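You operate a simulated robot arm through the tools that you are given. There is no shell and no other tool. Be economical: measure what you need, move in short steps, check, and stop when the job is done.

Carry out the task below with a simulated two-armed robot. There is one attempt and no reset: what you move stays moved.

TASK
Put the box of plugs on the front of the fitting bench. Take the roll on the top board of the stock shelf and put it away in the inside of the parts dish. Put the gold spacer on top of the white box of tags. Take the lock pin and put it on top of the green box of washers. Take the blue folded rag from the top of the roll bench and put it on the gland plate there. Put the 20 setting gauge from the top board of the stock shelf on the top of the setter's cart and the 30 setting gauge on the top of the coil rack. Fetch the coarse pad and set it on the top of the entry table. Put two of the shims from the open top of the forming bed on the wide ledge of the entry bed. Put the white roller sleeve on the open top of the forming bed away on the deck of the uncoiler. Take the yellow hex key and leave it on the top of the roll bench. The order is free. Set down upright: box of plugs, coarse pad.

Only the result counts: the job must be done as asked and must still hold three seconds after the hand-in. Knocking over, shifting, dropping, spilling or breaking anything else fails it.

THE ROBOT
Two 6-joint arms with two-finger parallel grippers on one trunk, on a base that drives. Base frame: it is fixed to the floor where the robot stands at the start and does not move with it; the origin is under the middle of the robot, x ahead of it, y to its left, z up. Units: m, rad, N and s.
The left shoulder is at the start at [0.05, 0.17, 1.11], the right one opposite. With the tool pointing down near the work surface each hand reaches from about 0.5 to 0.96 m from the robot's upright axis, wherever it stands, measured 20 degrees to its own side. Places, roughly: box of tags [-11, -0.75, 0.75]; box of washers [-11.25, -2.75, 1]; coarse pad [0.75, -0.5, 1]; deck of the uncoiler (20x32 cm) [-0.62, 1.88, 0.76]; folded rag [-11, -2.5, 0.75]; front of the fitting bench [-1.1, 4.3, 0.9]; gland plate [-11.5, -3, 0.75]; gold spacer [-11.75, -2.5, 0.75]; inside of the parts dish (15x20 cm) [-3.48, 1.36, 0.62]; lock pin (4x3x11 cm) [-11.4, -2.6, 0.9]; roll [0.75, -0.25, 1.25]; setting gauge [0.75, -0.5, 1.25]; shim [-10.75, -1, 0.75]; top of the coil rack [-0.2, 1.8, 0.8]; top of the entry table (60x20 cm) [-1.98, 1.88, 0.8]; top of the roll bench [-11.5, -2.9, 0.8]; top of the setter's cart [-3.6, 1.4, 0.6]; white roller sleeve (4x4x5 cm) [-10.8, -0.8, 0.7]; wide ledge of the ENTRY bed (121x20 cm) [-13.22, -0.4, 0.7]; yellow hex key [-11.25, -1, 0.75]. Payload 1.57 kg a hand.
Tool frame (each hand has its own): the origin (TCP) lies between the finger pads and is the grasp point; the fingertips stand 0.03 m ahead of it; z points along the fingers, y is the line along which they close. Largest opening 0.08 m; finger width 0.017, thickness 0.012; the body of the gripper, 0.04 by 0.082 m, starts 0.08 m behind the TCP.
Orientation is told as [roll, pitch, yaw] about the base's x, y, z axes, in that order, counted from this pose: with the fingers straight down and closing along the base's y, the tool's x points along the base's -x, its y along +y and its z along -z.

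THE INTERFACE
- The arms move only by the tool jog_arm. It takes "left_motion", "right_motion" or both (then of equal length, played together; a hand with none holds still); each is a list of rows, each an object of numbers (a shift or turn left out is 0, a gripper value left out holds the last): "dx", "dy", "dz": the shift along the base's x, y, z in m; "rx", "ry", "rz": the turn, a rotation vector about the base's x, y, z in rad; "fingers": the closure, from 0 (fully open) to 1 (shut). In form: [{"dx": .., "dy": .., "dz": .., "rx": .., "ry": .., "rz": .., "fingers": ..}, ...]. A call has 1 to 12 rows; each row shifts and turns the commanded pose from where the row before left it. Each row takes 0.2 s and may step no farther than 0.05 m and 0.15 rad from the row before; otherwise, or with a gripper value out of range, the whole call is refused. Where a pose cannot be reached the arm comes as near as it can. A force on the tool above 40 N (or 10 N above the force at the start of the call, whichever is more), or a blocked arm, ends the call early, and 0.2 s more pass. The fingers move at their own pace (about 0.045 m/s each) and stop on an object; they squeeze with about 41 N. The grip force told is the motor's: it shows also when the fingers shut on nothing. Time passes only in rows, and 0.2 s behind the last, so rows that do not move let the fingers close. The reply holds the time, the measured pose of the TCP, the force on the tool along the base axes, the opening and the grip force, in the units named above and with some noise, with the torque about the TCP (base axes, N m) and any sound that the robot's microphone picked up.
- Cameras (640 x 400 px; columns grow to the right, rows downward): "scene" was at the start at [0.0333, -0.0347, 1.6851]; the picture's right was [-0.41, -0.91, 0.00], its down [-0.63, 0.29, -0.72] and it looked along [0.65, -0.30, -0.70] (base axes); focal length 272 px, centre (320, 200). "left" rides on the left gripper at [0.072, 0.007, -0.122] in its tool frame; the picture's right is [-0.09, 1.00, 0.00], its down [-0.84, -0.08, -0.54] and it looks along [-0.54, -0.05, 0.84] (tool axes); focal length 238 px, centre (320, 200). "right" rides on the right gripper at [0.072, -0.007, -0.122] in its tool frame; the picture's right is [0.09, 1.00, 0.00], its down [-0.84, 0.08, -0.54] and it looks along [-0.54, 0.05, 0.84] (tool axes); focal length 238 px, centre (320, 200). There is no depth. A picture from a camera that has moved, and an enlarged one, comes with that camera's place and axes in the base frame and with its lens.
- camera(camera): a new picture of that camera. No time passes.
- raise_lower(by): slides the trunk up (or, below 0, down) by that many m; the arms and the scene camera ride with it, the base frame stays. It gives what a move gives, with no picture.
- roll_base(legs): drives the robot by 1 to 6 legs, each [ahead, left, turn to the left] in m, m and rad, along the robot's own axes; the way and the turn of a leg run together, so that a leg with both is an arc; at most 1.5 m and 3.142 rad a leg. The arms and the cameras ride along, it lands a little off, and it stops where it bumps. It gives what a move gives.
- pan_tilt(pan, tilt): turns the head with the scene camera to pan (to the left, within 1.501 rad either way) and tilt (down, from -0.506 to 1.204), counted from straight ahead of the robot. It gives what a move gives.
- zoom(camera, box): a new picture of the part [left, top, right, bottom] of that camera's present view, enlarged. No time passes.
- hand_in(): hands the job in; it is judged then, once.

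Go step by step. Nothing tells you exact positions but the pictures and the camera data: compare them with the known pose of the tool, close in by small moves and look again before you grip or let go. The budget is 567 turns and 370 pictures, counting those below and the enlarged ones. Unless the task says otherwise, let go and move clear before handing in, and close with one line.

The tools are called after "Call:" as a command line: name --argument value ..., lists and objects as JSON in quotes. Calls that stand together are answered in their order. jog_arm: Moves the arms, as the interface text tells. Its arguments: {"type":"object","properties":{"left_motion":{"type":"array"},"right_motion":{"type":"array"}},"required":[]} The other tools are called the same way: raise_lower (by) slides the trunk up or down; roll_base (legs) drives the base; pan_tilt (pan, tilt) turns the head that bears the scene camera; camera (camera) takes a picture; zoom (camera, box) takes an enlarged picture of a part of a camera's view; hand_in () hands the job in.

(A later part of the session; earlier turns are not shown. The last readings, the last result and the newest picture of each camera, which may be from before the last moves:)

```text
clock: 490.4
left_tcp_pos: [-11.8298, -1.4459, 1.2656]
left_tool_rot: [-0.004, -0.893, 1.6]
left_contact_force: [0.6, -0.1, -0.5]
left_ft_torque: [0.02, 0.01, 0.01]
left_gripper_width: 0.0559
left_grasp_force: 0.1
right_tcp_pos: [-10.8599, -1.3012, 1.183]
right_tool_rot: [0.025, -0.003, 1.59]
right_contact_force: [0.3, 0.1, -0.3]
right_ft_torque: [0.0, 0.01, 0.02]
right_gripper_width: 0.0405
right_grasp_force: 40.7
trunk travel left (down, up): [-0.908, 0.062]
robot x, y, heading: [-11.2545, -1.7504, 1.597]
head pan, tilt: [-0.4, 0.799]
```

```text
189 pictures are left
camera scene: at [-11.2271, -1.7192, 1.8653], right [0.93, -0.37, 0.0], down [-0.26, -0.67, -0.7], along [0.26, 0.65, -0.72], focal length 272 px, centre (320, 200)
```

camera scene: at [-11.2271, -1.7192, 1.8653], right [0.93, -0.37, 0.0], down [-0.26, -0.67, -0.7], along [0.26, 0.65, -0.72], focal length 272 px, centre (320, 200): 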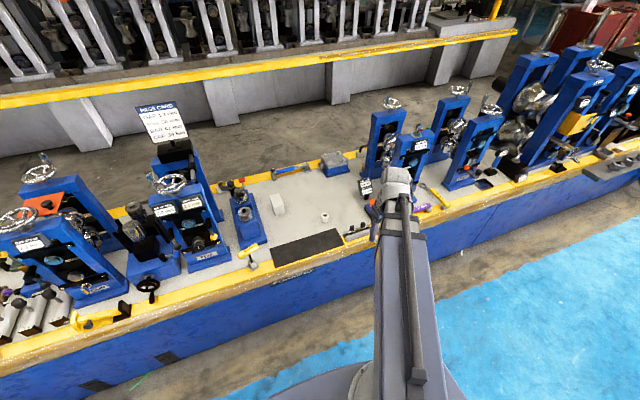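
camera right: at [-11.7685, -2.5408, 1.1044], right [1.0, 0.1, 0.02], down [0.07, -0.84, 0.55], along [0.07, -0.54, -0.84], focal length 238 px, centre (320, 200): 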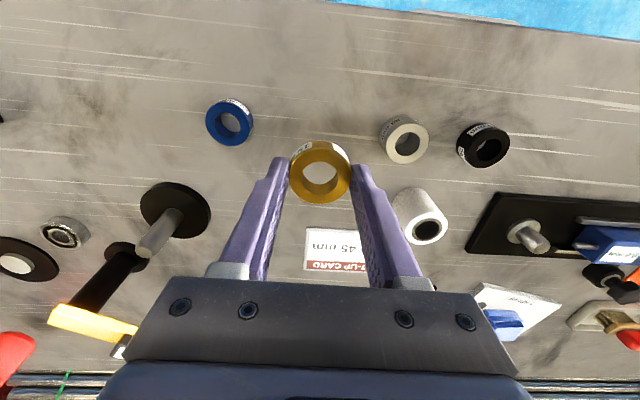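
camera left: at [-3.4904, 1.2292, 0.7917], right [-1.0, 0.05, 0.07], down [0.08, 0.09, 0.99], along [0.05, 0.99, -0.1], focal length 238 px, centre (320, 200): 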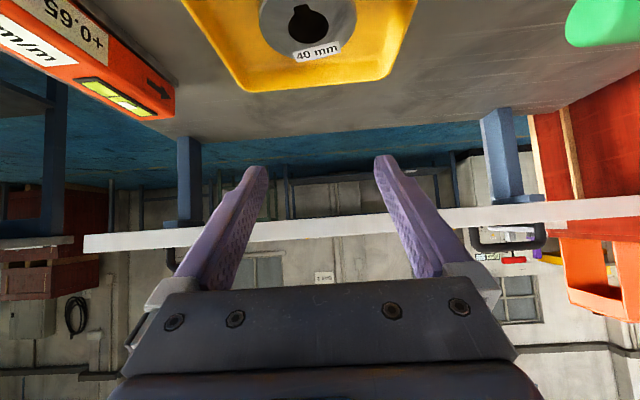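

Call:
zoom --camera "scene" --box '[220, 140, 400, 280]'

```text
2.86 times, centred on (310, 210) of scene
camera zoom: at [-11.2271, -1.7192, 1.8653], right [0.93, -0.37, 0.0], down [-0.26, -0.67, -0.7], along [0.26, 0.65, -0.72], focal length 777 px, centre (349, 171)
```

zoom: 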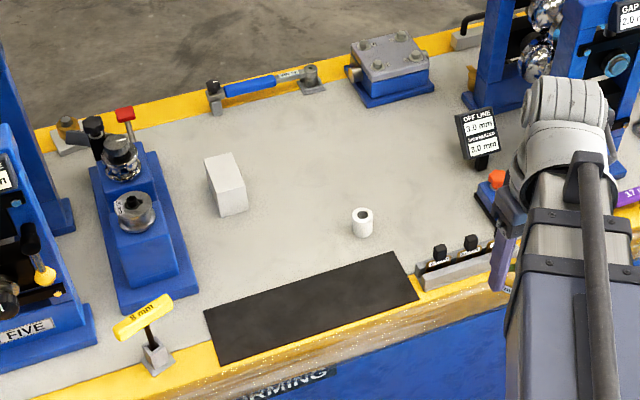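

Call:
roll_base --legs '[[0.22, 0, -0.027]]'

Call:
jog_arm --right_motion '[{"dx": -0.04, "dy": 0.01}, {"dx": -0.04, "dy": 0.01}, {"dx": -0.04, "dy": 0.01}, {"dx": -0.04, "dy": 0.01}, {"dx": -0.04, "dy": 0.01}]'

Call:
camera --camera "right"

Call:
camera --camera "scene"

```text
clock: 492.1
left_tcp_pos: [-11.8222, -1.2085, 1.2651]
left_tool_rot: [-0.006, -0.896, 1.572]
left_contact_force: [0.0, 0.3, -0.1]
left_ft_torque: [-0.02, 0.0, 0.01]
left_gripper_width: 0.0562
left_grasp_force: 0.1
right_tcp_pos: [-10.8483, -1.0916, 1.1819]
right_tool_rot: [0.023, -0.002, 1.561]
right_contact_force: [1.1, 1.6, -1.7]
right_ft_torque: [-0.03, 0.0, 0.0]
right_gripper_width: 0.0408
right_grasp_force: 40.8
trunk travel left (down, up): [-0.908, 0.062]
robot x, y, heading: [-11.2583, -1.5333, 1.563]
head pan, tilt: [-0.4, 0.799]
```

```text
clock: 493.3
left_tcp_pos: [-11.8225, -1.2086, 1.264]
left_tool_rot: [-0.006, -0.894, 1.572]
left_contact_force: [-0.2, -0.3, 0.3]
left_ft_torque: [-0.02, 0.01, -0.01]
left_gripper_width: 0.0559
left_grasp_force: 0.1
right_tcp_pos: [-11.0479, -1.0428, 1.1821]
right_tool_rot: [0.024, -0.003, 1.561]
right_contact_force: [0.7, -0.8, -0.5]
right_ft_torque: [-0.04, -0.02, -0.02]
right_gripper_width: 0.0405
right_grasp_force: 41.2
trunk travel left (down, up): [-0.908, 0.062]
robot x, y, heading: [-11.2602, -1.5342, 1.562]
head pan, tilt: [-0.4, 0.799]
```

```text
187 pictures are left
camera right: at [-11.0381, -1.1163, 1.3047], right [-1.0, -0.08, 0.02], down [-0.06, 0.84, 0.55], along [-0.06, 0.54, -0.84], focal length 238 px, centre (320, 200)
```

right: 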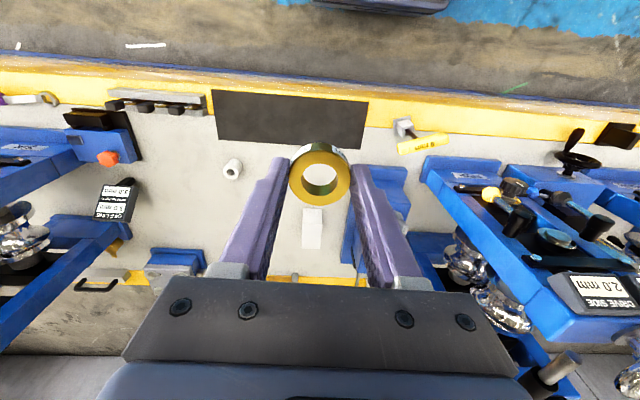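

```text
186 pictures are left
camera scene: at [-11.229, -1.4997, 1.8653], right [0.92, -0.4, 0.0], down [-0.28, -0.66, -0.7], along [0.28, 0.64, -0.72], focal length 272 px, centre (320, 200)
```

scene: 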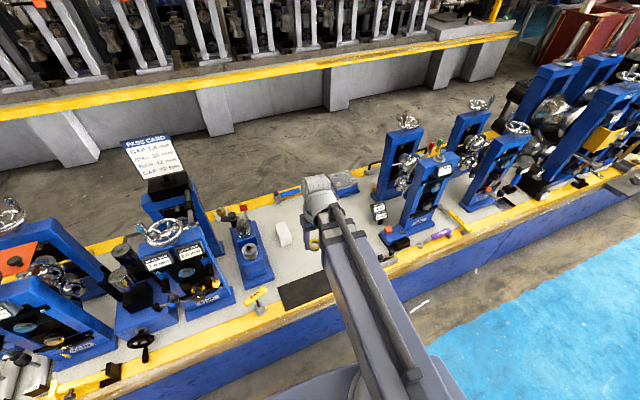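

Call:
raise_lower --by -0.15

Call:
camera --camera "right"

```text
clock: 495.1
left_tcp_pos: [-11.8222, -1.2086, 1.1156]
left_tool_rot: [-0.004, -0.896, 1.57]
left_contact_force: [-0.9, -0.9, -0.4]
left_ft_torque: [-0.01, 0.03, -0.02]
left_gripper_width: 0.0562
left_grasp_force: 0.1
right_tcp_pos: [-11.0465, -1.043, 1.0336]
right_tool_rot: [0.024, -0.001, 1.562]
right_contact_force: [0.9, 0.3, -1.9]
right_ft_torque: [0.0, -0.01, 0.02]
right_gripper_width: 0.0409
right_grasp_force: 40.7
trunk travel left (down, up): [-0.758, 0.212]
robot x, y, heading: [-11.2581, -1.5307, 1.561]
head pan, tilt: [-0.4, 0.799]
```

```text
185 pictures are left
camera right: at [-11.0371, -1.1165, 1.1547], right [-1.0, -0.08, 0.02], down [-0.06, 0.84, 0.55], along [-0.06, 0.54, -0.84], focal length 238 px, centre (320, 200)
```

right: 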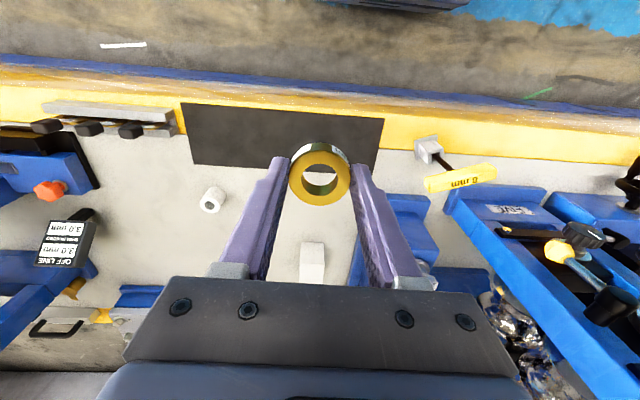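

Call:
jog_arm --right_motion '[{"dx": -0.013, "dy": 0.04}, {"dy": 0.045}, {"dy": 0.045}, {"dy": 0.045}, {"dy": 0.045}, {"dy": 0.045}, {"dy": 0.04}]'

Call:
camera --camera "right"

Call:
zoom --camera "scene" --box '[220, 130, 400, 270]'

```text
clock: 496.7
left_tcp_pos: [-11.8216, -1.2073, 1.1153]
left_tool_rot: [-0.005, -0.895, 1.57]
left_contact_force: [-0.8, 0.5, -0.1]
left_ft_torque: [0.02, -0.03, 0.03]
left_gripper_width: 0.0559
left_grasp_force: 0.0
right_tcp_pos: [-11.0595, -0.7376, 1.0321]
right_tool_rot: [0.022, -0.001, 1.564]
right_contact_force: [0.2, -0.6, -0.4]
right_ft_torque: [0.01, -0.01, 0.0]
right_gripper_width: 0.0405
right_grasp_force: 41.1
trunk travel left (down, up): [-0.758, 0.212]
robot x, y, heading: [-11.258, -1.5311, 1.568]
head pan, tilt: [-0.4, 0.799]
```

```text
184 pictures are left
camera right: at [-11.0503, -0.811, 1.1542], right [-1.0, -0.08, 0.02], down [-0.06, 0.84, 0.54], along [-0.06, 0.54, -0.84], focal length 238 px, centre (320, 200)
```

right: 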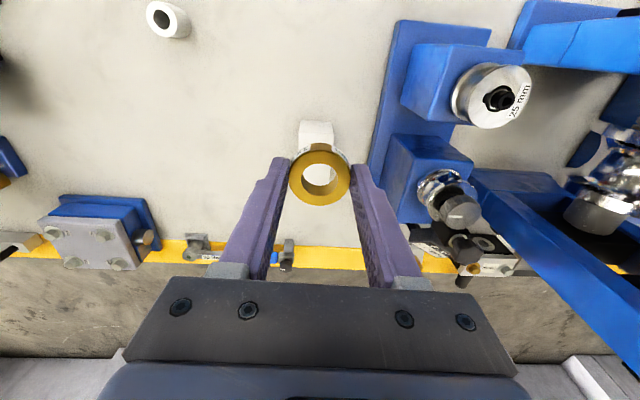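

```text
2.86 times, centred on (310, 200) of scene
camera zoom: at [-11.2281, -1.4989, 1.7152], right [0.92, -0.4, 0.0], down [-0.28, -0.66, -0.7], along [0.28, 0.64, -0.72], focal length 777 px, centre (349, 200)
```

zoom: 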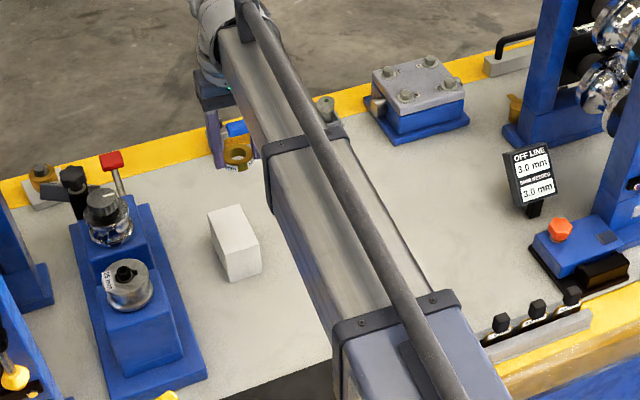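

Call:
jog_arm --right_motion '[{"dx": -0.002, "dy": 0.044}, {"dy": 0.044}]'

Call:
raise_lower --by -0.16

Call:
camera --camera "right"

Call:
zoom --camera "scene" --box '[220, 80, 400, 220]'

```text
clock: 497.3
left_tcp_pos: [-11.8228, -1.2073, 1.1155]
left_tool_rot: [-0.004, -0.896, 1.57]
left_contact_force: [-0.4, -0.7, -0.1]
left_ft_torque: [0.02, 0.01, -0.01]
left_gripper_width: 0.056
left_grasp_force: 0.0
right_tcp_pos: [-11.0607, -0.6505, 1.0325]
right_tool_rot: [0.024, -0.002, 1.561]
right_contact_force: [0.2, -1.2, -1.3]
right_ft_torque: [0.01, -0.02, 0.01]
right_gripper_width: 0.0405
right_grasp_force: 40.9
trunk travel left (down, up): [-0.758, 0.212]
robot x, y, heading: [-11.2621, -1.5346, 1.562]
head pan, tilt: [-0.4, 0.799]
```

```text
clock: 499.1
left_tcp_pos: [-11.8215, -1.2084, 0.9548]
left_tool_rot: [-0.006, -0.894, 1.57]
left_contact_force: [-0.3, -0.3, 0.6]
left_ft_torque: [-0.01, 0.02, 0.0]
left_gripper_width: 0.0559
left_grasp_force: 0.0
right_tcp_pos: [-11.0617, -0.6518, 0.8725]
right_tool_rot: [0.021, -0.001, 1.562]
right_contact_force: [-0.4, -0.2, -0.7]
right_ft_torque: [0.0, -0.02, -0.02]
right_gripper_width: 0.0403
right_grasp_force: 41.2
trunk travel left (down, up): [-0.598, 0.372]
robot x, y, heading: [-11.2593, -1.5315, 1.557]
head pan, tilt: [-0.4, 0.799]
```

```text
182 pictures are left
camera right: at [-11.0515, -0.7242, 0.9947], right [-1.0, -0.08, 0.02], down [-0.06, 0.84, 0.55], along [-0.06, 0.54, -0.84], focal length 238 px, centre (320, 200)
```

right: 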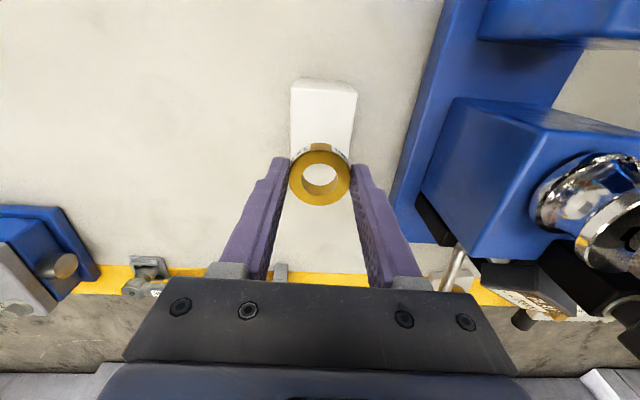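

```text
2.86 times, centred on (310, 150) of scene
camera zoom: at [-11.2281, -1.4998, 1.5553], right [0.92, -0.39, 0.0], down [-0.28, -0.66, -0.7], along [0.28, 0.64, -0.72], focal length 777 px, centre (349, 343)
```

zoom: 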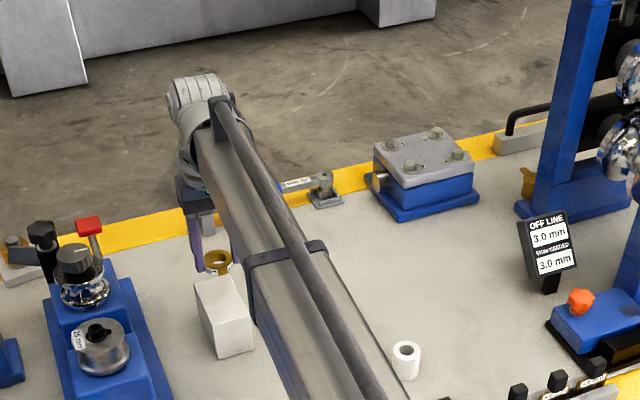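

Call:
raise_lower --by -0.045

Call:
camera --camera "right"

Call:
zoom --camera "scene" --box '[240, 90, 320, 180]'

```text
clock: 500.0
left_tcp_pos: [-11.8218, -1.2084, 0.9101]
left_tool_rot: [-0.007, -0.895, 1.571]
left_contact_force: [-0.2, -0.1, -0.9]
left_ft_torque: [0.03, -0.01, -0.02]
left_gripper_width: 0.056
left_grasp_force: 0.0
right_tcp_pos: [-11.0605, -0.651, 0.8282]
right_tool_rot: [0.021, -0.002, 1.561]
right_contact_force: [-0.8, 0.0, -1.2]
right_ft_torque: [-0.01, 0.01, 0.01]
right_gripper_width: 0.0404
right_grasp_force: 41.7
trunk travel left (down, up): [-0.553, 0.417]
robot x, y, heading: [-11.2578, -1.5344, 1.568]
head pan, tilt: [-0.4, 0.799]
```

```text
180 pictures are left
camera right: at [-11.0515, -0.7242, 0.9497], right [-1.0, -0.08, 0.02], down [-0.06, 0.84, 0.55], along [-0.06, 0.54, -0.84], focal length 238 px, centre (320, 200)
```

right: 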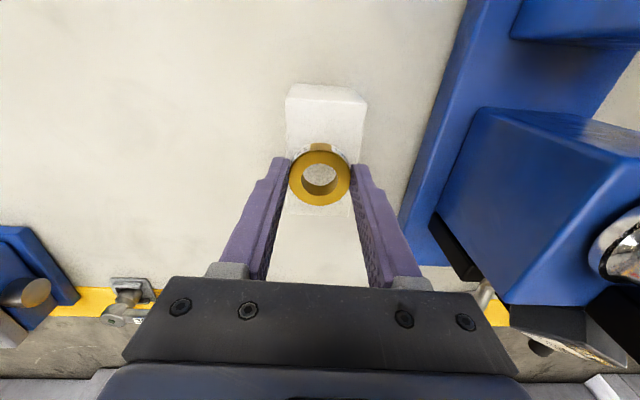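

```text
4.44 times, centred on (280, 135) of scene
camera zoom: at [-11.228, -1.4999, 1.5103], right [0.92, -0.39, 0.0], down [-0.28, -0.66, -0.7], along [0.28, 0.64, -0.72], focal length 1209 px, centre (498, 489)
```

zoom: 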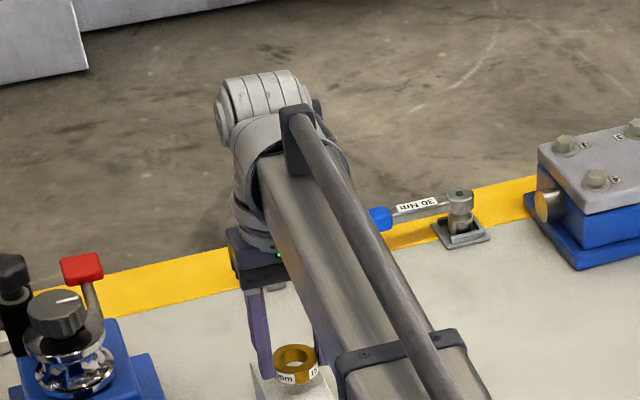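

Call:
raise_lower --by -0.012

Call:
raise_lower --by -0.004

```text
clock: 500.6
left_tcp_pos: [-11.8224, -1.2075, 0.8979]
left_tool_rot: [-0.006, -0.896, 1.57]
left_contact_force: [0.6, 0.6, -0.1]
left_ft_torque: [-0.01, 0.05, 0.03]
left_gripper_width: 0.0558
left_grasp_force: 0.0
right_tcp_pos: [-11.0623, -0.6511, 0.816]
right_tool_rot: [0.022, -0.002, 1.561]
right_contact_force: [-0.6, -0.9, -1.2]
right_ft_torque: [0.04, 0.01, 0.01]
right_gripper_width: 0.0405
right_grasp_force: 41.2
trunk travel left (down, up): [-0.541, 0.429]
robot x, y, heading: [-11.2584, -1.5305, 1.561]
head pan, tilt: [-0.4, 0.799]
```

```text
clock: 501.1
left_tcp_pos: [-11.8215, -1.208, 0.8954]
left_tool_rot: [-0.005, -0.896, 1.571]
left_contact_force: [-0.2, -0.7, 0.4]
left_ft_torque: [0.0, 0.0, 0.0]
left_gripper_width: 0.056
left_grasp_force: 0.1
right_tcp_pos: [-11.0613, -0.6514, 0.8109]
right_tool_rot: [0.023, -0.001, 1.561]
right_contact_force: [0.0, 0.8, -1.8]
right_ft_torque: [0.02, 0.04, -0.01]
right_gripper_width: 0.0405
right_grasp_force: 40.8
trunk travel left (down, up): [-0.537, 0.433]
robot x, y, heading: [-11.2567, -1.5322, 1.568]
head pan, tilt: [-0.4, 0.799]
```

Call:
raise_lower --by -0.004

Call:
raise_lower --by -0.003

```text
clock: 501.7
left_tcp_pos: [-11.8227, -1.2086, 0.8892]
left_tool_rot: [-0.005, -0.895, 1.571]
left_contact_force: [0.0, 0.5, 0.5]
left_ft_torque: [0.02, 0.03, 0.0]
left_gripper_width: 0.0561
left_grasp_force: 0.1
right_tcp_pos: [-11.0595, -0.6506, 0.8079]
right_tool_rot: [0.022, -0.003, 1.561]
right_contact_force: [-1.0, 0.6, -0.4]
right_ft_torque: [0.01, -0.04, 0.0]
right_gripper_width: 0.0406
right_grasp_force: 40.9
trunk travel left (down, up): [-0.533, 0.437]
robot x, y, heading: [-11.2569, -1.5328, 1.563]
head pan, tilt: [-0.4, 0.799]
```

```text
clock: 502.2
left_tcp_pos: [-11.8219, -1.2095, 0.888]
left_tool_rot: [-0.006, -0.897, 1.57]
left_contact_force: [0.4, -0.9, -0.6]
left_ft_torque: [0.02, 0.0, -0.03]
left_gripper_width: 0.0558
left_grasp_force: 0.2
right_tcp_pos: [-11.0609, -0.6512, 0.8051]
right_tool_rot: [0.023, -0.004, 1.562]
right_contact_force: [0.5, 4.6, 21.6]
right_ft_torque: [0.1, -0.37, 0.01]
right_gripper_width: 0.0406
right_grasp_force: 40.6
trunk travel left (down, up): [-0.53, 0.44]
robot x, y, heading: [-11.2554, -1.5351, 1.563]
head pan, tilt: [-0.4, 0.799]
```

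Call:
raise_lower --by 0.002

Call:
jog_arm --right_motion '[{"fingers": 0.45}, {"fingers": 0.4}, {"fingers": 0.35}, {}]'

Call:
raise_lower --by 0.2

Call:
camera --camera "right"

```text
clock: 502.7
left_tcp_pos: [-11.8222, -1.209, 0.889]
left_tool_rot: [-0.005, -0.895, 1.571]
left_contact_force: [-0.4, -0.4, -0.1]
left_ft_torque: [0.03, -0.02, 0.0]
left_gripper_width: 0.0558
left_grasp_force: 0.0
right_tcp_pos: [-11.0605, -0.6516, 0.8065]
right_tool_rot: [0.024, -0.002, 1.561]
right_contact_force: [0.1, 0.6, 2.8]
right_ft_torque: [0.04, -0.04, 0.01]
right_gripper_width: 0.0405
right_grasp_force: 41.5
trunk travel left (down, up): [-0.532, 0.438]
robot x, y, heading: [-11.2563, -1.5331, 1.564]
head pan, tilt: [-0.4, 0.799]
```

```text
clock: 503.7
left_tcp_pos: [-11.8222, -1.2088, 0.888]
left_tool_rot: [-0.005, -0.896, 1.57]
left_contact_force: [0.3, -0.2, 0.6]
left_ft_torque: [-0.01, 0.0, -0.01]
left_gripper_width: 0.056
left_grasp_force: 0.1
right_tcp_pos: [-11.0613, -0.6513, 0.8065]
right_tool_rot: [0.024, -0.002, 1.562]
right_contact_force: [-0.2, 0.0, 0.2]
right_ft_torque: [0.0, 0.01, 0.02]
right_gripper_width: 0.0521
right_grasp_force: 0.2
trunk travel left (down, up): [-0.532, 0.438]
robot x, y, heading: [-11.2584, -1.5356, 1.568]
head pan, tilt: [-0.4, 0.799]
```

```text
clock: 505.9
left_tcp_pos: [-11.8212, -1.2091, 1.0901]
left_tool_rot: [-0.004, -0.895, 1.57]
left_contact_force: [0.0, -0.1, -0.3]
left_ft_torque: [-0.02, 0.03, 0.02]
left_gripper_width: 0.0562
left_grasp_force: 0.1
right_tcp_pos: [-11.061, -0.6504, 1.0062]
right_tool_rot: [0.023, -0.001, 1.563]
right_contact_force: [0.1, 0.2, 0.4]
right_ft_torque: [-0.01, -0.01, -0.01]
right_gripper_width: 0.0518
right_grasp_force: 0.0
trunk travel left (down, up): [-0.732, 0.238]
robot x, y, heading: [-11.2546, -1.53, 1.562]
head pan, tilt: [-0.4, 0.799]
```

```text
178 pictures are left
camera right: at [-11.0516, -0.7242, 1.1285], right [-1.0, -0.08, 0.02], down [-0.06, 0.84, 0.55], along [-0.06, 0.54, -0.84], focal length 238 px, centre (320, 200)
```

right: 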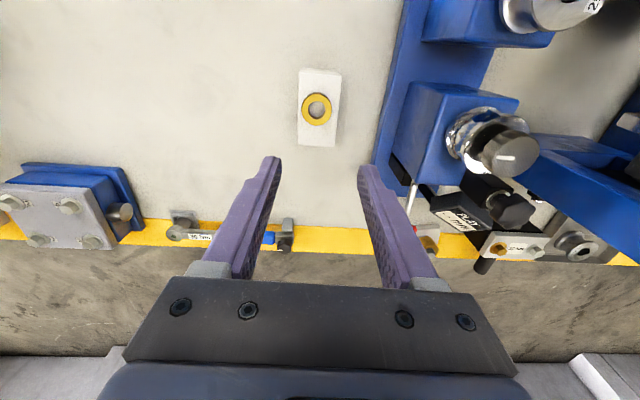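

Call:
jog_arm --right_motion '[{"dy": -0.045}, {"dy": -0.045}, {"dy": -0.045}, {"dy": -0.045}, {"dy": -0.045}, {"dy": -0.045}, {"dx": 0.045}, {"dx": 0.045}, {"dx": 0.045}, {"dx": 0.045}, {"dx": 0.045}, {"dx": 0.045}]'

Call:
camera --camera "right"

Call:
camera --camera "scene"

```text
clock: 508.5
left_tcp_pos: [-11.8214, -1.2095, 1.0892]
left_tool_rot: [-0.007, -0.894, 1.57]
left_contact_force: [-0.2, -0.2, -0.6]
left_ft_torque: [-0.02, 0.0, -0.01]
left_gripper_width: 0.056
left_grasp_force: 0.1
right_tcp_pos: [-10.7896, -0.9196, 1.0073]
right_tool_rot: [0.025, 0.0, 1.563]
right_contact_force: [-0.9, -0.3, -0.1]
right_ft_torque: [0.03, -0.04, -0.01]
right_gripper_width: 0.052
right_grasp_force: 0.1
trunk travel left (down, up): [-0.732, 0.238]
robot x, y, heading: [-11.2565, -1.5347, 1.564]
head pan, tilt: [-0.4, 0.799]
```

```text
177 pictures are left
camera right: at [-10.7799, -0.9936, 1.1284], right [-1.0, -0.08, 0.02], down [-0.06, 0.84, 0.55], along [-0.07, 0.54, -0.84], focal length 238 px, centre (320, 200)
```

right: 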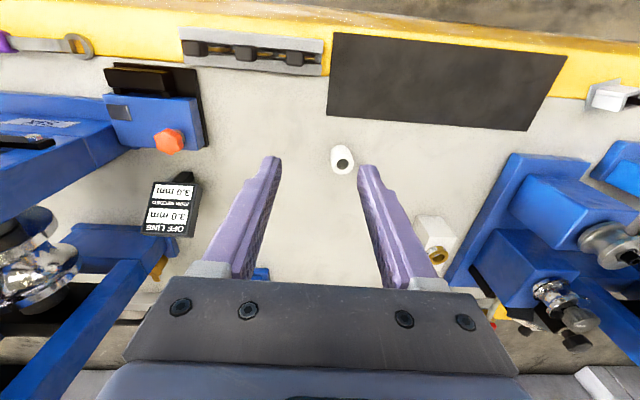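

```text
176 pictures are left
camera scene: at [-11.2274, -1.4999, 1.6893], right [0.92, -0.39, 0.0], down [-0.28, -0.66, -0.7], along [0.27, 0.64, -0.72], focal length 272 px, centre (320, 200)
```

scene: 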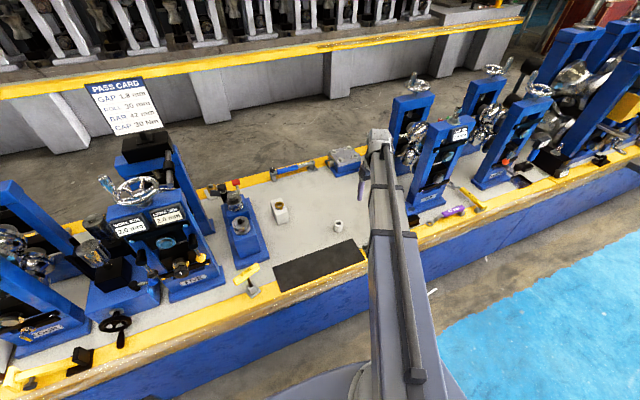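

Call:
zoom --camera "right" --box '[160, 10, 360, 110]'

Call:
pan_tilt --pan -0.75 --tilt 0.8

Call:
camera --camera "scene"

```text
3.20 times, centred on (260, 60) of right
camera zoom: at [-10.7799, -0.9936, 1.1284], right [-1.0, -0.08, 0.02], down [-0.06, 0.84, 0.55], along [-0.07, 0.54, -0.84], focal length 763 px, centre (512, 648)
```

zoom: 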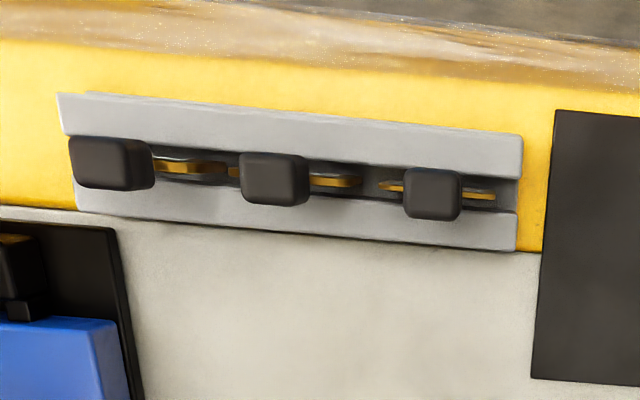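

```text
clock: 509.3
left_tcp_pos: [-11.8218, -1.2092, 1.089]
left_tool_rot: [-0.006, -0.895, 1.571]
left_contact_force: [-0.2, -0.2, 0.4]
left_ft_torque: [-0.03, 0.02, 0.01]
left_gripper_width: 0.056
left_grasp_force: 0.0
right_tcp_pos: [-10.7896, -0.9202, 1.0066]
right_tool_rot: [0.023, -0.002, 1.562]
right_contact_force: [0.5, 0.2, 0.0]
right_ft_torque: [0.01, 0.01, 0.0]
right_gripper_width: 0.052
right_grasp_force: 0.1
trunk travel left (down, up): [-0.732, 0.238]
robot x, y, heading: [-11.2606, -1.5337, 1.562]
head pan, tilt: [-0.75, 0.799]
```

```text
174 pictures are left
camera scene: at [-11.2045, -1.5153, 1.6893], right [0.73, -0.69, 0.0], down [-0.49, -0.52, -0.7], along [0.48, 0.51, -0.72], focal length 272 px, centre (320, 200)
```

scene: 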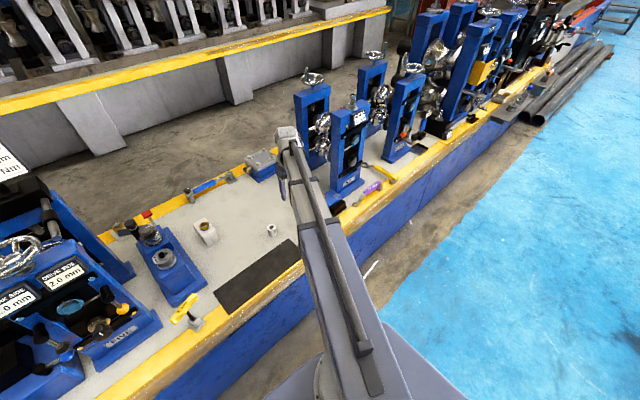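

Call:
jog_arm --right_motion '[{"dx": 0.032, "dy": -0.02, "fingers": 0.45}, {"dy": -0.038}]'

Call:
raise_lower --by -0.15

Call:
camera --camera "right"

```text
clock: 509.9
left_tcp_pos: [-11.8218, -1.2095, 1.0901]
left_tool_rot: [-0.006, -0.898, 1.571]
left_contact_force: [1.0, -0.6, 0.1]
left_ft_torque: [-0.01, 0.02, -0.03]
left_gripper_width: 0.0562
left_grasp_force: 0.1
right_tcp_pos: [-10.7595, -0.98, 1.0066]
right_tool_rot: [0.021, -0.005, 1.561]
right_contact_force: [0.1, 0.6, 0.0]
right_ft_torque: [0.0, 0.03, 0.0]
right_gripper_width: 0.0442
right_grasp_force: 0.0
trunk travel left (down, up): [-0.732, 0.238]
robot x, y, heading: [-11.257, -1.5346, 1.561]
head pan, tilt: [-0.75, 0.799]
```

```text
clock: 511.6
left_tcp_pos: [-11.8217, -1.2074, 0.9387]
left_tool_rot: [-0.006, -0.895, 1.571]
left_contact_force: [0.3, -0.5, 0.1]
left_ft_torque: [-0.03, -0.01, 0.01]
left_gripper_width: 0.056
left_grasp_force: 0.0
right_tcp_pos: [-10.7595, -0.9796, 0.8568]
right_tool_rot: [0.024, -0.002, 1.562]
right_contact_force: [-0.4, 0.4, -0.3]
right_ft_torque: [0.03, 0.03, -0.02]
right_gripper_width: 0.0439
right_grasp_force: 0.0
trunk travel left (down, up): [-0.582, 0.388]
robot x, y, heading: [-11.2581, -1.5319, 1.564]
head pan, tilt: [-0.75, 0.799]
```

```text
173 pictures are left
camera right: at [-10.7502, -1.0525, 0.9787], right [-1.0, -0.08, 0.02], down [-0.06, 0.84, 0.55], along [-0.06, 0.54, -0.84], focal length 238 px, centre (320, 200)
```

right: 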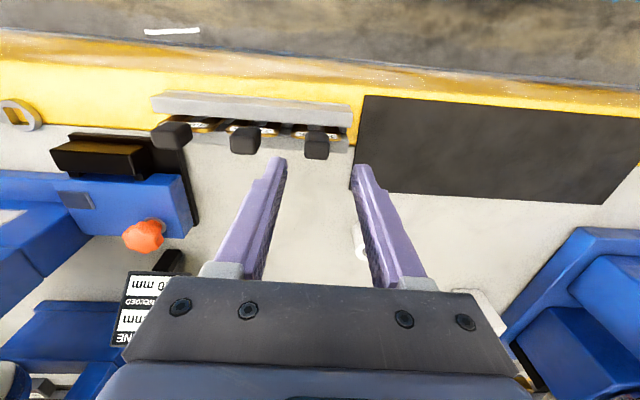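

Call:
jog_arm --right_motion '[{"dy": 0.012, "dx": 0.001}]'

Call:
raise_lower --by -0.055

Call:
camera --camera "right"

```text
clock: 512.0
left_tcp_pos: [-11.8221, -1.2079, 0.9388]
left_tool_rot: [-0.004, -0.894, 1.57]
left_contact_force: [0.7, -0.1, 0.3]
left_ft_torque: [0.01, 0.0, 0.0]
left_gripper_width: 0.0559
left_grasp_force: 0.0
right_tcp_pos: [-10.7608, -0.966, 0.8567]
right_tool_rot: [0.023, -0.001, 1.562]
right_contact_force: [-0.3, 0.7, -0.5]
right_ft_torque: [-0.02, 0.03, 0.03]
right_gripper_width: 0.0439
right_grasp_force: 0.0
trunk travel left (down, up): [-0.582, 0.388]
robot x, y, heading: [-11.2581, -1.5316, 1.564]
head pan, tilt: [-0.75, 0.799]
```

```text
clock: 513.0
left_tcp_pos: [-11.8213, -1.2079, 0.885]
left_tool_rot: [-0.006, -0.895, 1.571]
left_contact_force: [-0.4, 0.6, -0.5]
left_ft_torque: [0.04, 0.01, 0.0]
left_gripper_width: 0.0561
left_grasp_force: 0.1
right_tcp_pos: [-10.7601, -0.9677, 0.8013]
right_tool_rot: [0.023, -0.002, 1.562]
right_contact_force: [0.4, 0.1, -1.4]
right_ft_torque: [0.0, -0.02, 0.0]
right_gripper_width: 0.044
right_grasp_force: 0.1
trunk travel left (down, up): [-0.527, 0.443]
robot x, y, heading: [-11.2573, -1.5314, 1.56]
head pan, tilt: [-0.75, 0.799]
```

```text
172 pictures are left
camera right: at [-10.7503, -1.0408, 0.9237], right [-1.0, -0.08, 0.02], down [-0.06, 0.84, 0.55], along [-0.06, 0.54, -0.84], focal length 238 px, centre (320, 200)
```

right: 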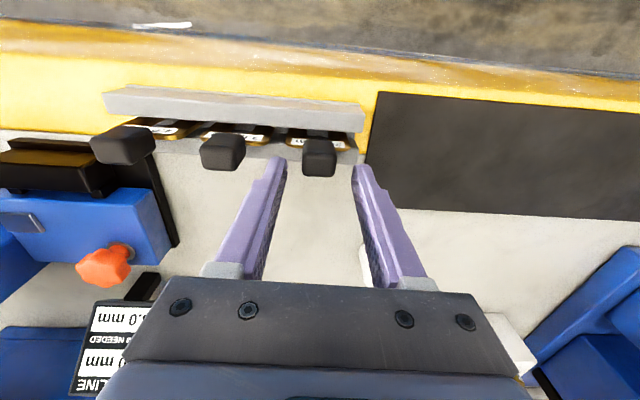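

Call:
raise_lower --by -0.018

Call:
camera --camera "right"

```text
clock: 513.5
left_tcp_pos: [-11.8225, -1.2094, 0.8711]
left_tool_rot: [-0.007, -0.897, 1.572]
left_contact_force: [-0.4, -0.6, -0.7]
left_ft_torque: [-0.02, 0.02, 0.03]
left_gripper_width: 0.0564
left_grasp_force: 0.0
right_tcp_pos: [-10.7596, -0.9675, 0.7896]
right_tool_rot: [0.019, -0.004, 1.56]
right_contact_force: [-1.2, 0.4, 22.2]
right_ft_torque: [-0.17, -0.49, -0.03]
right_gripper_width: 0.0431
right_grasp_force: 0.0
trunk travel left (down, up): [-0.514, 0.456]
robot x, y, heading: [-11.2575, -1.5339, 1.57]
head pan, tilt: [-0.75, 0.799]
stopped: the force on the tool passed its limit at 86 N (the readings are from after the stop); the commanded pose is now the measured one
```

```text
171 pictures are left
camera right: at [-10.7503, -1.0412, 0.9121], right [-1.0, -0.08, 0.02], down [-0.06, 0.84, 0.55], along [-0.06, 0.54, -0.84], focal length 238 px, centre (320, 200)
```

right: 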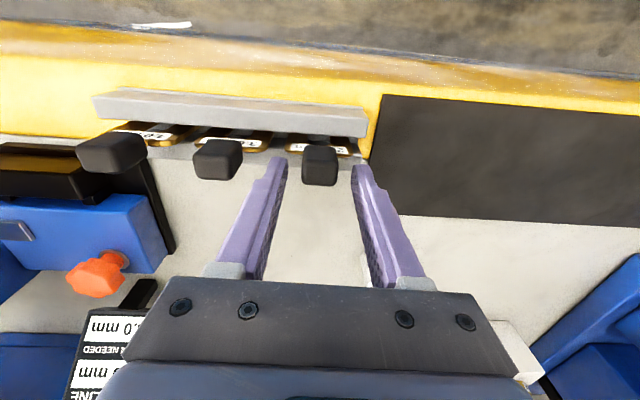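

Call:
raise_lower --by 0.02

Call:
jog_arm --right_motion '[{"dy": -0.016}]'

Call:
camera --camera "right"

Call:
zoom --camera "right" --box '[60, 60, 400, 220]'

```text
clock: 514.2
left_tcp_pos: [-11.8207, -1.2078, 0.8911]
left_tool_rot: [-0.006, -0.895, 1.57]
left_contact_force: [-0.2, 0.1, 0.3]
left_ft_torque: [0.0, 0.02, 0.01]
left_gripper_width: 0.0561
left_grasp_force: 0.1
right_tcp_pos: [-10.7583, -0.9667, 0.8081]
right_tool_rot: [0.021, -0.002, 1.563]
right_contact_force: [-0.3, 0.3, -0.2]
right_ft_torque: [0.02, -0.01, -0.03]
right_gripper_width: 0.0439
right_grasp_force: 0.1
trunk travel left (down, up): [-0.534, 0.436]
robot x, y, heading: [-11.2555, -1.5271, 1.564]
head pan, tilt: [-0.75, 0.799]
```

```text
clock: 514.6
left_tcp_pos: [-11.8207, -1.2081, 0.8913]
left_tool_rot: [-0.006, -0.897, 1.572]
left_contact_force: [0.7, 0.3, 0.1]
left_ft_torque: [-0.01, 0.0, -0.01]
left_gripper_width: 0.0561
left_grasp_force: 0.1
right_tcp_pos: [-10.7592, -0.984, 0.8096]
right_tool_rot: [0.019, -0.002, 1.563]
right_contact_force: [0.3, -0.1, 0.2]
right_ft_torque: [-0.02, 0.01, 0.04]
right_gripper_width: 0.0441
right_grasp_force: 0.1
trunk travel left (down, up): [-0.534, 0.436]
robot x, y, heading: [-11.2559, -1.5316, 1.564]
head pan, tilt: [-0.75, 0.799]
```

```text
170 pictures are left
camera right: at [-10.7499, -1.0565, 0.9309], right [-1.0, -0.08, 0.02], down [-0.06, 0.84, 0.55], along [-0.06, 0.54, -0.84], focal length 238 px, centre (320, 200)
```

right: 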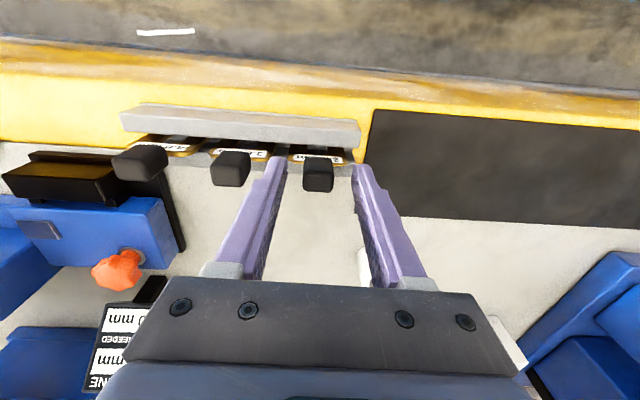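

```text
1.88 times, centred on (230, 140) of right
camera zoom: at [-10.7499, -1.0565, 0.9309], right [-1.0, -0.08, 0.02], down [-0.06, 0.84, 0.55], along [-0.06, 0.54, -0.84], focal length 449 px, centre (489, 313)
```

zoom: 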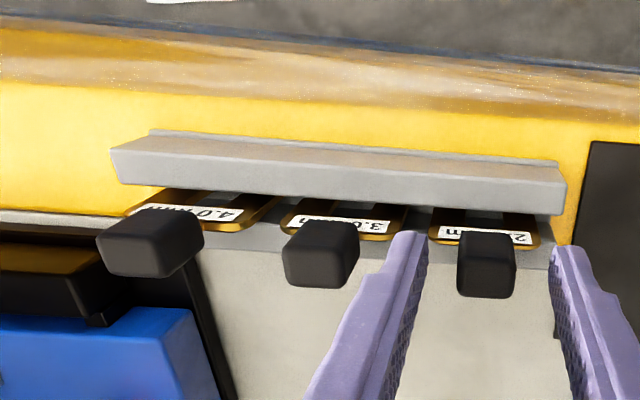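

Call:
raise_lower --by -0.012

Call:
camera --camera "right"

```text
clock: 515.2
left_tcp_pos: [-11.8208, -1.2076, 0.8785]
left_tool_rot: [-0.006, -0.895, 1.57]
left_contact_force: [0.2, -0.7, 0.6]
left_ft_torque: [-0.04, 0.01, 0.0]
left_gripper_width: 0.056
left_grasp_force: 0.1
right_tcp_pos: [-10.7591, -0.983, 0.796]
right_tool_rot: [0.021, 0.0, 1.562]
right_contact_force: [0.6, -0.3, 0.1]
right_ft_torque: [0.03, 0.02, -0.03]
right_gripper_width: 0.0439
right_grasp_force: 0.0
trunk travel left (down, up): [-0.522, 0.448]
robot x, y, heading: [-11.2586, -1.5325, 1.562]
head pan, tilt: [-0.75, 0.799]
```

```text
168 pictures are left
camera right: at [-10.7495, -1.0564, 0.9189], right [-1.0, -0.08, 0.02], down [-0.06, 0.84, 0.55], along [-0.06, 0.54, -0.84], focal length 238 px, centre (320, 200)
```

right: 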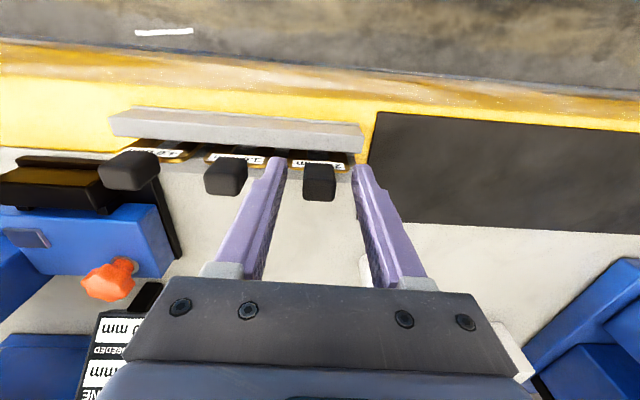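

Call:
jog_arm --right_motion '[{"fingers": 1}, {}, {}, {}]'

Call:
camera --camera "right"

```text
clock: 516.2
left_tcp_pos: [-11.8218, -1.2082, 0.8785]
left_tool_rot: [-0.007, -0.897, 1.572]
left_contact_force: [0.1, 0.8, 0.3]
left_ft_torque: [-0.02, -0.01, -0.04]
left_gripper_width: 0.056
left_grasp_force: 0.1
right_tcp_pos: [-10.7579, -0.9841, 0.7972]
right_tool_rot: [0.02, -0.002, 1.563]
right_contact_force: [1.0, 0.1, 2.5]
right_ft_torque: [0.07, -0.17, 0.03]
right_gripper_width: 0.021
right_grasp_force: 34.4
trunk travel left (down, up): [-0.522, 0.448]
robot x, y, heading: [-11.2598, -1.5343, 1.564]
head pan, tilt: [-0.75, 0.799]
```

```text
167 pictures are left
camera right: at [-10.7495, -1.0564, 0.919], right [-1.0, -0.08, 0.02], down [-0.06, 0.84, 0.55], along [-0.06, 0.54, -0.84], focal length 238 px, centre (320, 200)
```

right: 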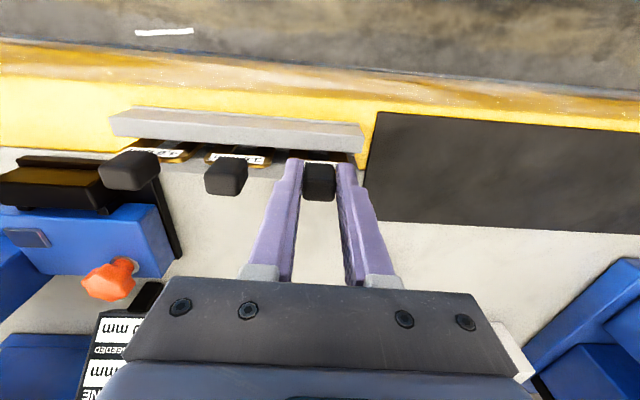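

Gripped (21 mm). I lift slowly.

Call:
raise_lower --by 0.12

Call:
camera --camera "right"

```text
clock: 517.7
left_tcp_pos: [-11.8215, -1.2072, 0.9997]
left_tool_rot: [-0.006, -0.895, 1.57]
left_contact_force: [-0.5, 0.1, 0.5]
left_ft_torque: [0.0, -0.01, -0.04]
left_gripper_width: 0.056
left_grasp_force: 0.0
right_tcp_pos: [-10.7601, -0.9824, 0.9163]
right_tool_rot: [0.021, 0.0, 1.562]
right_contact_force: [0.2, -0.1, -1.3]
right_ft_torque: [-0.01, 0.0, 0.05]
right_gripper_width: 0.0213
right_grasp_force: 34.3
trunk travel left (down, up): [-0.642, 0.328]
robot x, y, heading: [-11.2577, -1.5326, 1.566]
head pan, tilt: [-0.75, 0.799]
```

```text
166 pictures are left
camera right: at [-10.7495, -1.0562, 1.0388], right [-1.0, -0.08, 0.02], down [-0.06, 0.84, 0.55], along [-0.06, 0.54, -0.84], focal length 238 px, centre (320, 200)
```

right: 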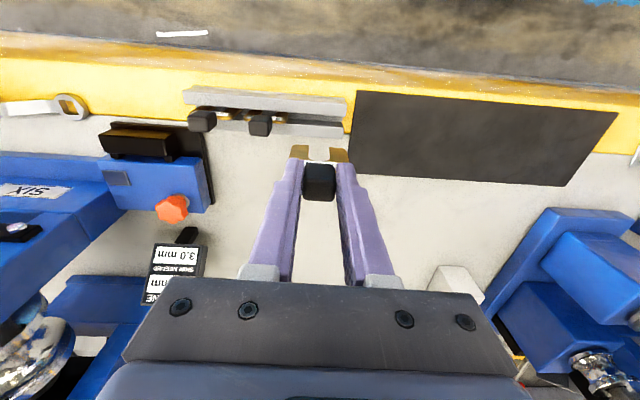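

Call:
raise_lower --by 0.15

Call:
jog_arm --right_motion '[{"dy": -0.045}, {"dy": -0.045}, {"dy": -0.045}, {"dy": -0.045}, {"dy": -0.045}, {"dy": -0.02}, {}]' --left_motion '[{"rx": -0.15}, {"rx": -0.15}, {"rx": -0.15}, {"rx": -0.15}, {"rx": -0.15}, {"rx": -0.14, "fingers": 0.45}, {}]'

Call:
roll_base --legs '[[0, -0.8, 0.005]]'

Call:
camera --camera "left"

```text
clock: 519.4
left_tcp_pos: [-11.8215, -1.2086, 1.1495]
left_tool_rot: [-0.005, -0.895, 1.57]
left_contact_force: [0.4, 0.4, -0.6]
left_ft_torque: [0.0, -0.01, 0.02]
left_gripper_width: 0.0558
left_grasp_force: 0.1
right_tcp_pos: [-10.7591, -0.9835, 1.0667]
right_tool_rot: [0.022, -0.003, 1.562]
right_contact_force: [-0.4, 0.0, -0.6]
right_ft_torque: [-0.03, -0.01, -0.02]
right_gripper_width: 0.021
right_grasp_force: 34.2
trunk travel left (down, up): [-0.792, 0.178]
robot x, y, heading: [-11.257, -1.5303, 1.564]
head pan, tilt: [-0.75, 0.799]
```

```text
clock: 521.0
left_tcp_pos: [-11.8205, -1.2073, 1.0656]
left_tool_rot: [-0.006, -0.005, 1.57]
left_contact_force: [-0.2, 0.1, 0.4]
left_ft_torque: [0.0, 0.01, -0.01]
left_gripper_width: 0.044
left_grasp_force: 0.1
left hand out of reach, approached as far as the arm can: row 1, 2, 3, 4, 5
right_tcp_pos: [-10.7586, -1.2303, 1.0667]
right_tool_rot: [0.021, -0.002, 1.561]
right_contact_force: [-0.2, 0.8, -0.4]
right_ft_torque: [-0.03, -0.03, 0.01]
right_gripper_width: 0.021
right_grasp_force: 34.4
trunk travel left (down, up): [-0.792, 0.178]
robot x, y, heading: [-11.2592, -1.5306, 1.563]
head pan, tilt: [-0.75, 0.799]
```

```text
clock: 525.3
left_tcp_pos: [-11.0212, -1.2108, 1.0663]
left_tool_rot: [-0.005, -0.006, 1.559]
left_contact_force: [0.1, 0.0, -0.2]
left_ft_torque: [-0.01, 0.03, 0.01]
left_gripper_width: 0.0441
left_grasp_force: 0.1
right_tcp_pos: [-9.9596, -1.2437, 1.0665]
right_tool_rot: [0.021, -0.002, 1.548]
right_contact_force: [0.6, 0.6, 0.1]
right_ft_torque: [0.0, 0.03, 0.0]
right_gripper_width: 0.0209
right_grasp_force: 35.2
trunk travel left (down, up): [-0.792, 0.178]
robot x, y, heading: [-10.4632, -1.5432, 1.552]
head pan, tilt: [-0.75, 0.799]
```

```text
165 pictures are left
camera left: at [-11.0308, -1.2831, 1.1894], right [-0.99, 0.1, 0.0], down [0.09, 0.83, 0.55], along [0.06, 0.54, -0.84], focal length 238 px, centre (320, 200)
```

left: 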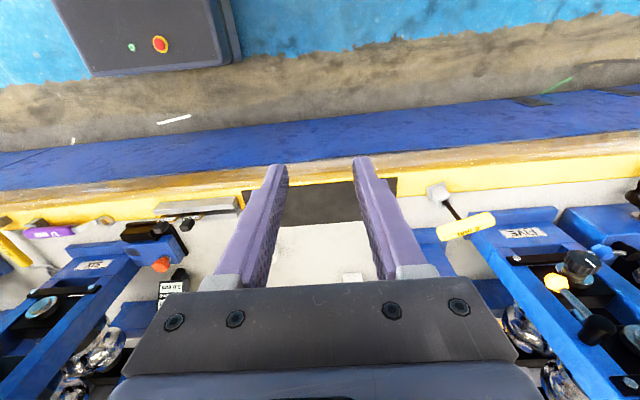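

Call:
jog_arm --left_motion '[{"dx": 0.04, "dy": 0.02}, {"dx": 0.04, "dy": 0.02}, {"dx": 0.04, "dy": 0.02}, {"dx": 0.04, "dy": 0.02}, {"dx": 0.04, "dy": 0.025}, {"dx": 0.04, "dy": 0.025}, {"dx": 0.04, "dy": 0.025}, {"dx": 0.04, "dy": 0.025}, {"dy": 0.045}]'

Call:
raise_lower --by -0.2

Call:
camera --camera "left"

```text
clock: 527.3
left_tcp_pos: [-10.7042, -0.9863, 1.066]
left_tool_rot: [-0.006, -0.007, 1.557]
left_contact_force: [-0.7, 0.8, 0.2]
left_ft_torque: [-0.02, -0.01, 0.02]
left_gripper_width: 0.0441
left_grasp_force: 0.2
right_tcp_pos: [-9.9597, -1.2443, 1.0664]
right_tool_rot: [0.021, -0.004, 1.549]
right_contact_force: [0.3, -0.1, -0.7]
right_ft_torque: [-0.02, -0.05, 0.0]
right_gripper_width: 0.0208
right_grasp_force: 34.1
trunk travel left (down, up): [-0.792, 0.178]
robot x, y, heading: [-10.4609, -1.5422, 1.553]
head pan, tilt: [-0.75, 0.799]
```

```text
clock: 529.5
left_tcp_pos: [-10.7041, -0.9863, 0.8662]
left_tool_rot: [-0.006, -0.007, 1.559]
left_contact_force: [0.3, 1.0, -0.1]
left_ft_torque: [-0.02, 0.0, 0.0]
left_gripper_width: 0.0437
left_grasp_force: 0.0
right_tcp_pos: [-9.9601, -1.2442, 0.8668]
right_tool_rot: [0.02, -0.001, 1.549]
right_contact_force: [0.4, -0.5, -0.6]
right_ft_torque: [-0.02, -0.02, 0.0]
right_gripper_width: 0.0211
right_grasp_force: 34.3
trunk travel left (down, up): [-0.592, 0.378]
robot x, y, heading: [-10.4627, -1.5436, 1.555]
head pan, tilt: [-0.75, 0.799]
```

```text
164 pictures are left
camera left: at [-10.713, -1.0601, 0.9892], right [-0.99, 0.1, 0.0], down [0.08, 0.83, 0.55], along [0.06, 0.54, -0.84], focal length 238 px, centre (320, 200)
```

left: 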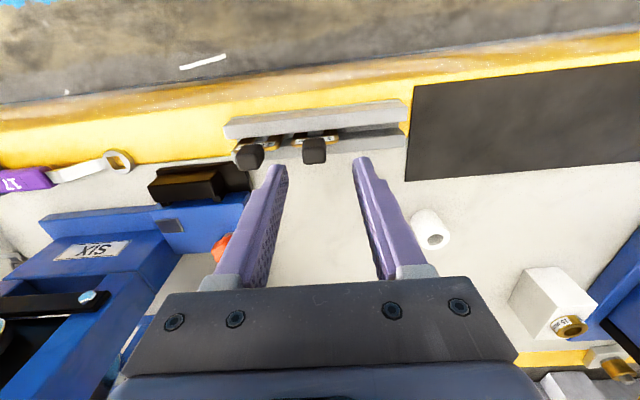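

Call:
jog_arm --left_motion '[{"dx": 0.003, "dy": 0.003}]'

Call:
raise_lower --by -0.05

Call:
camera --camera "left"

```text
clock: 529.9
left_tcp_pos: [-10.7003, -0.9834, 0.8668]
left_tool_rot: [-0.005, -0.007, 1.558]
left_contact_force: [0.5, 0.2, 0.0]
left_ft_torque: [-0.01, -0.01, -0.05]
left_gripper_width: 0.0439
left_grasp_force: 0.0
right_tcp_pos: [-9.9604, -1.2446, 0.8654]
right_tool_rot: [0.02, -0.002, 1.55]
right_contact_force: [0.3, 0.0, -1.4]
right_ft_torque: [0.02, 0.0, -0.02]
right_gripper_width: 0.0208
right_grasp_force: 34.3
trunk travel left (down, up): [-0.592, 0.378]
robot x, y, heading: [-10.4601, -1.5451, 1.549]
head pan, tilt: [-0.75, 0.799]
```

```text
clock: 530.8
left_tcp_pos: [-10.7006, -0.9852, 0.8163]
left_tool_rot: [-0.006, -0.007, 1.558]
left_contact_force: [0.9, 0.4, 0.1]
left_ft_torque: [0.02, 0.01, -0.03]
left_gripper_width: 0.0441
left_grasp_force: 0.1
right_tcp_pos: [-9.9601, -1.2459, 0.8172]
right_tool_rot: [0.022, -0.001, 1.549]
right_contact_force: [-1.1, -0.3, -0.6]
right_ft_torque: [0.02, 0.0, 0.0]
right_gripper_width: 0.0208
right_grasp_force: 33.7
trunk travel left (down, up): [-0.542, 0.428]
robot x, y, heading: [-10.4638, -1.5461, 1.553]
head pan, tilt: [-0.75, 0.799]
```

```text
163 pictures are left
camera left: at [-10.7098, -1.0571, 0.9392], right [-0.99, 0.1, 0.0], down [0.08, 0.83, 0.55], along [0.06, 0.54, -0.84], focal length 238 px, centre (320, 200)
```

left: 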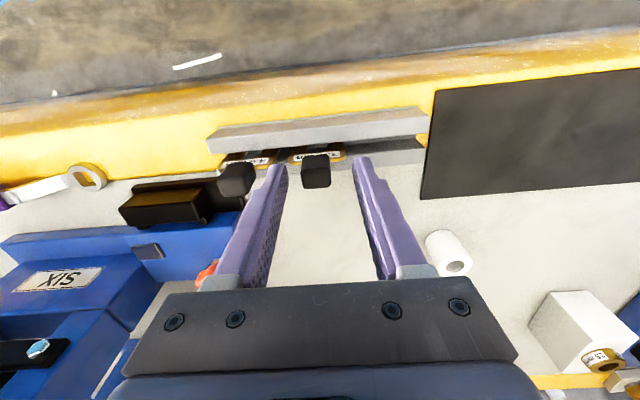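

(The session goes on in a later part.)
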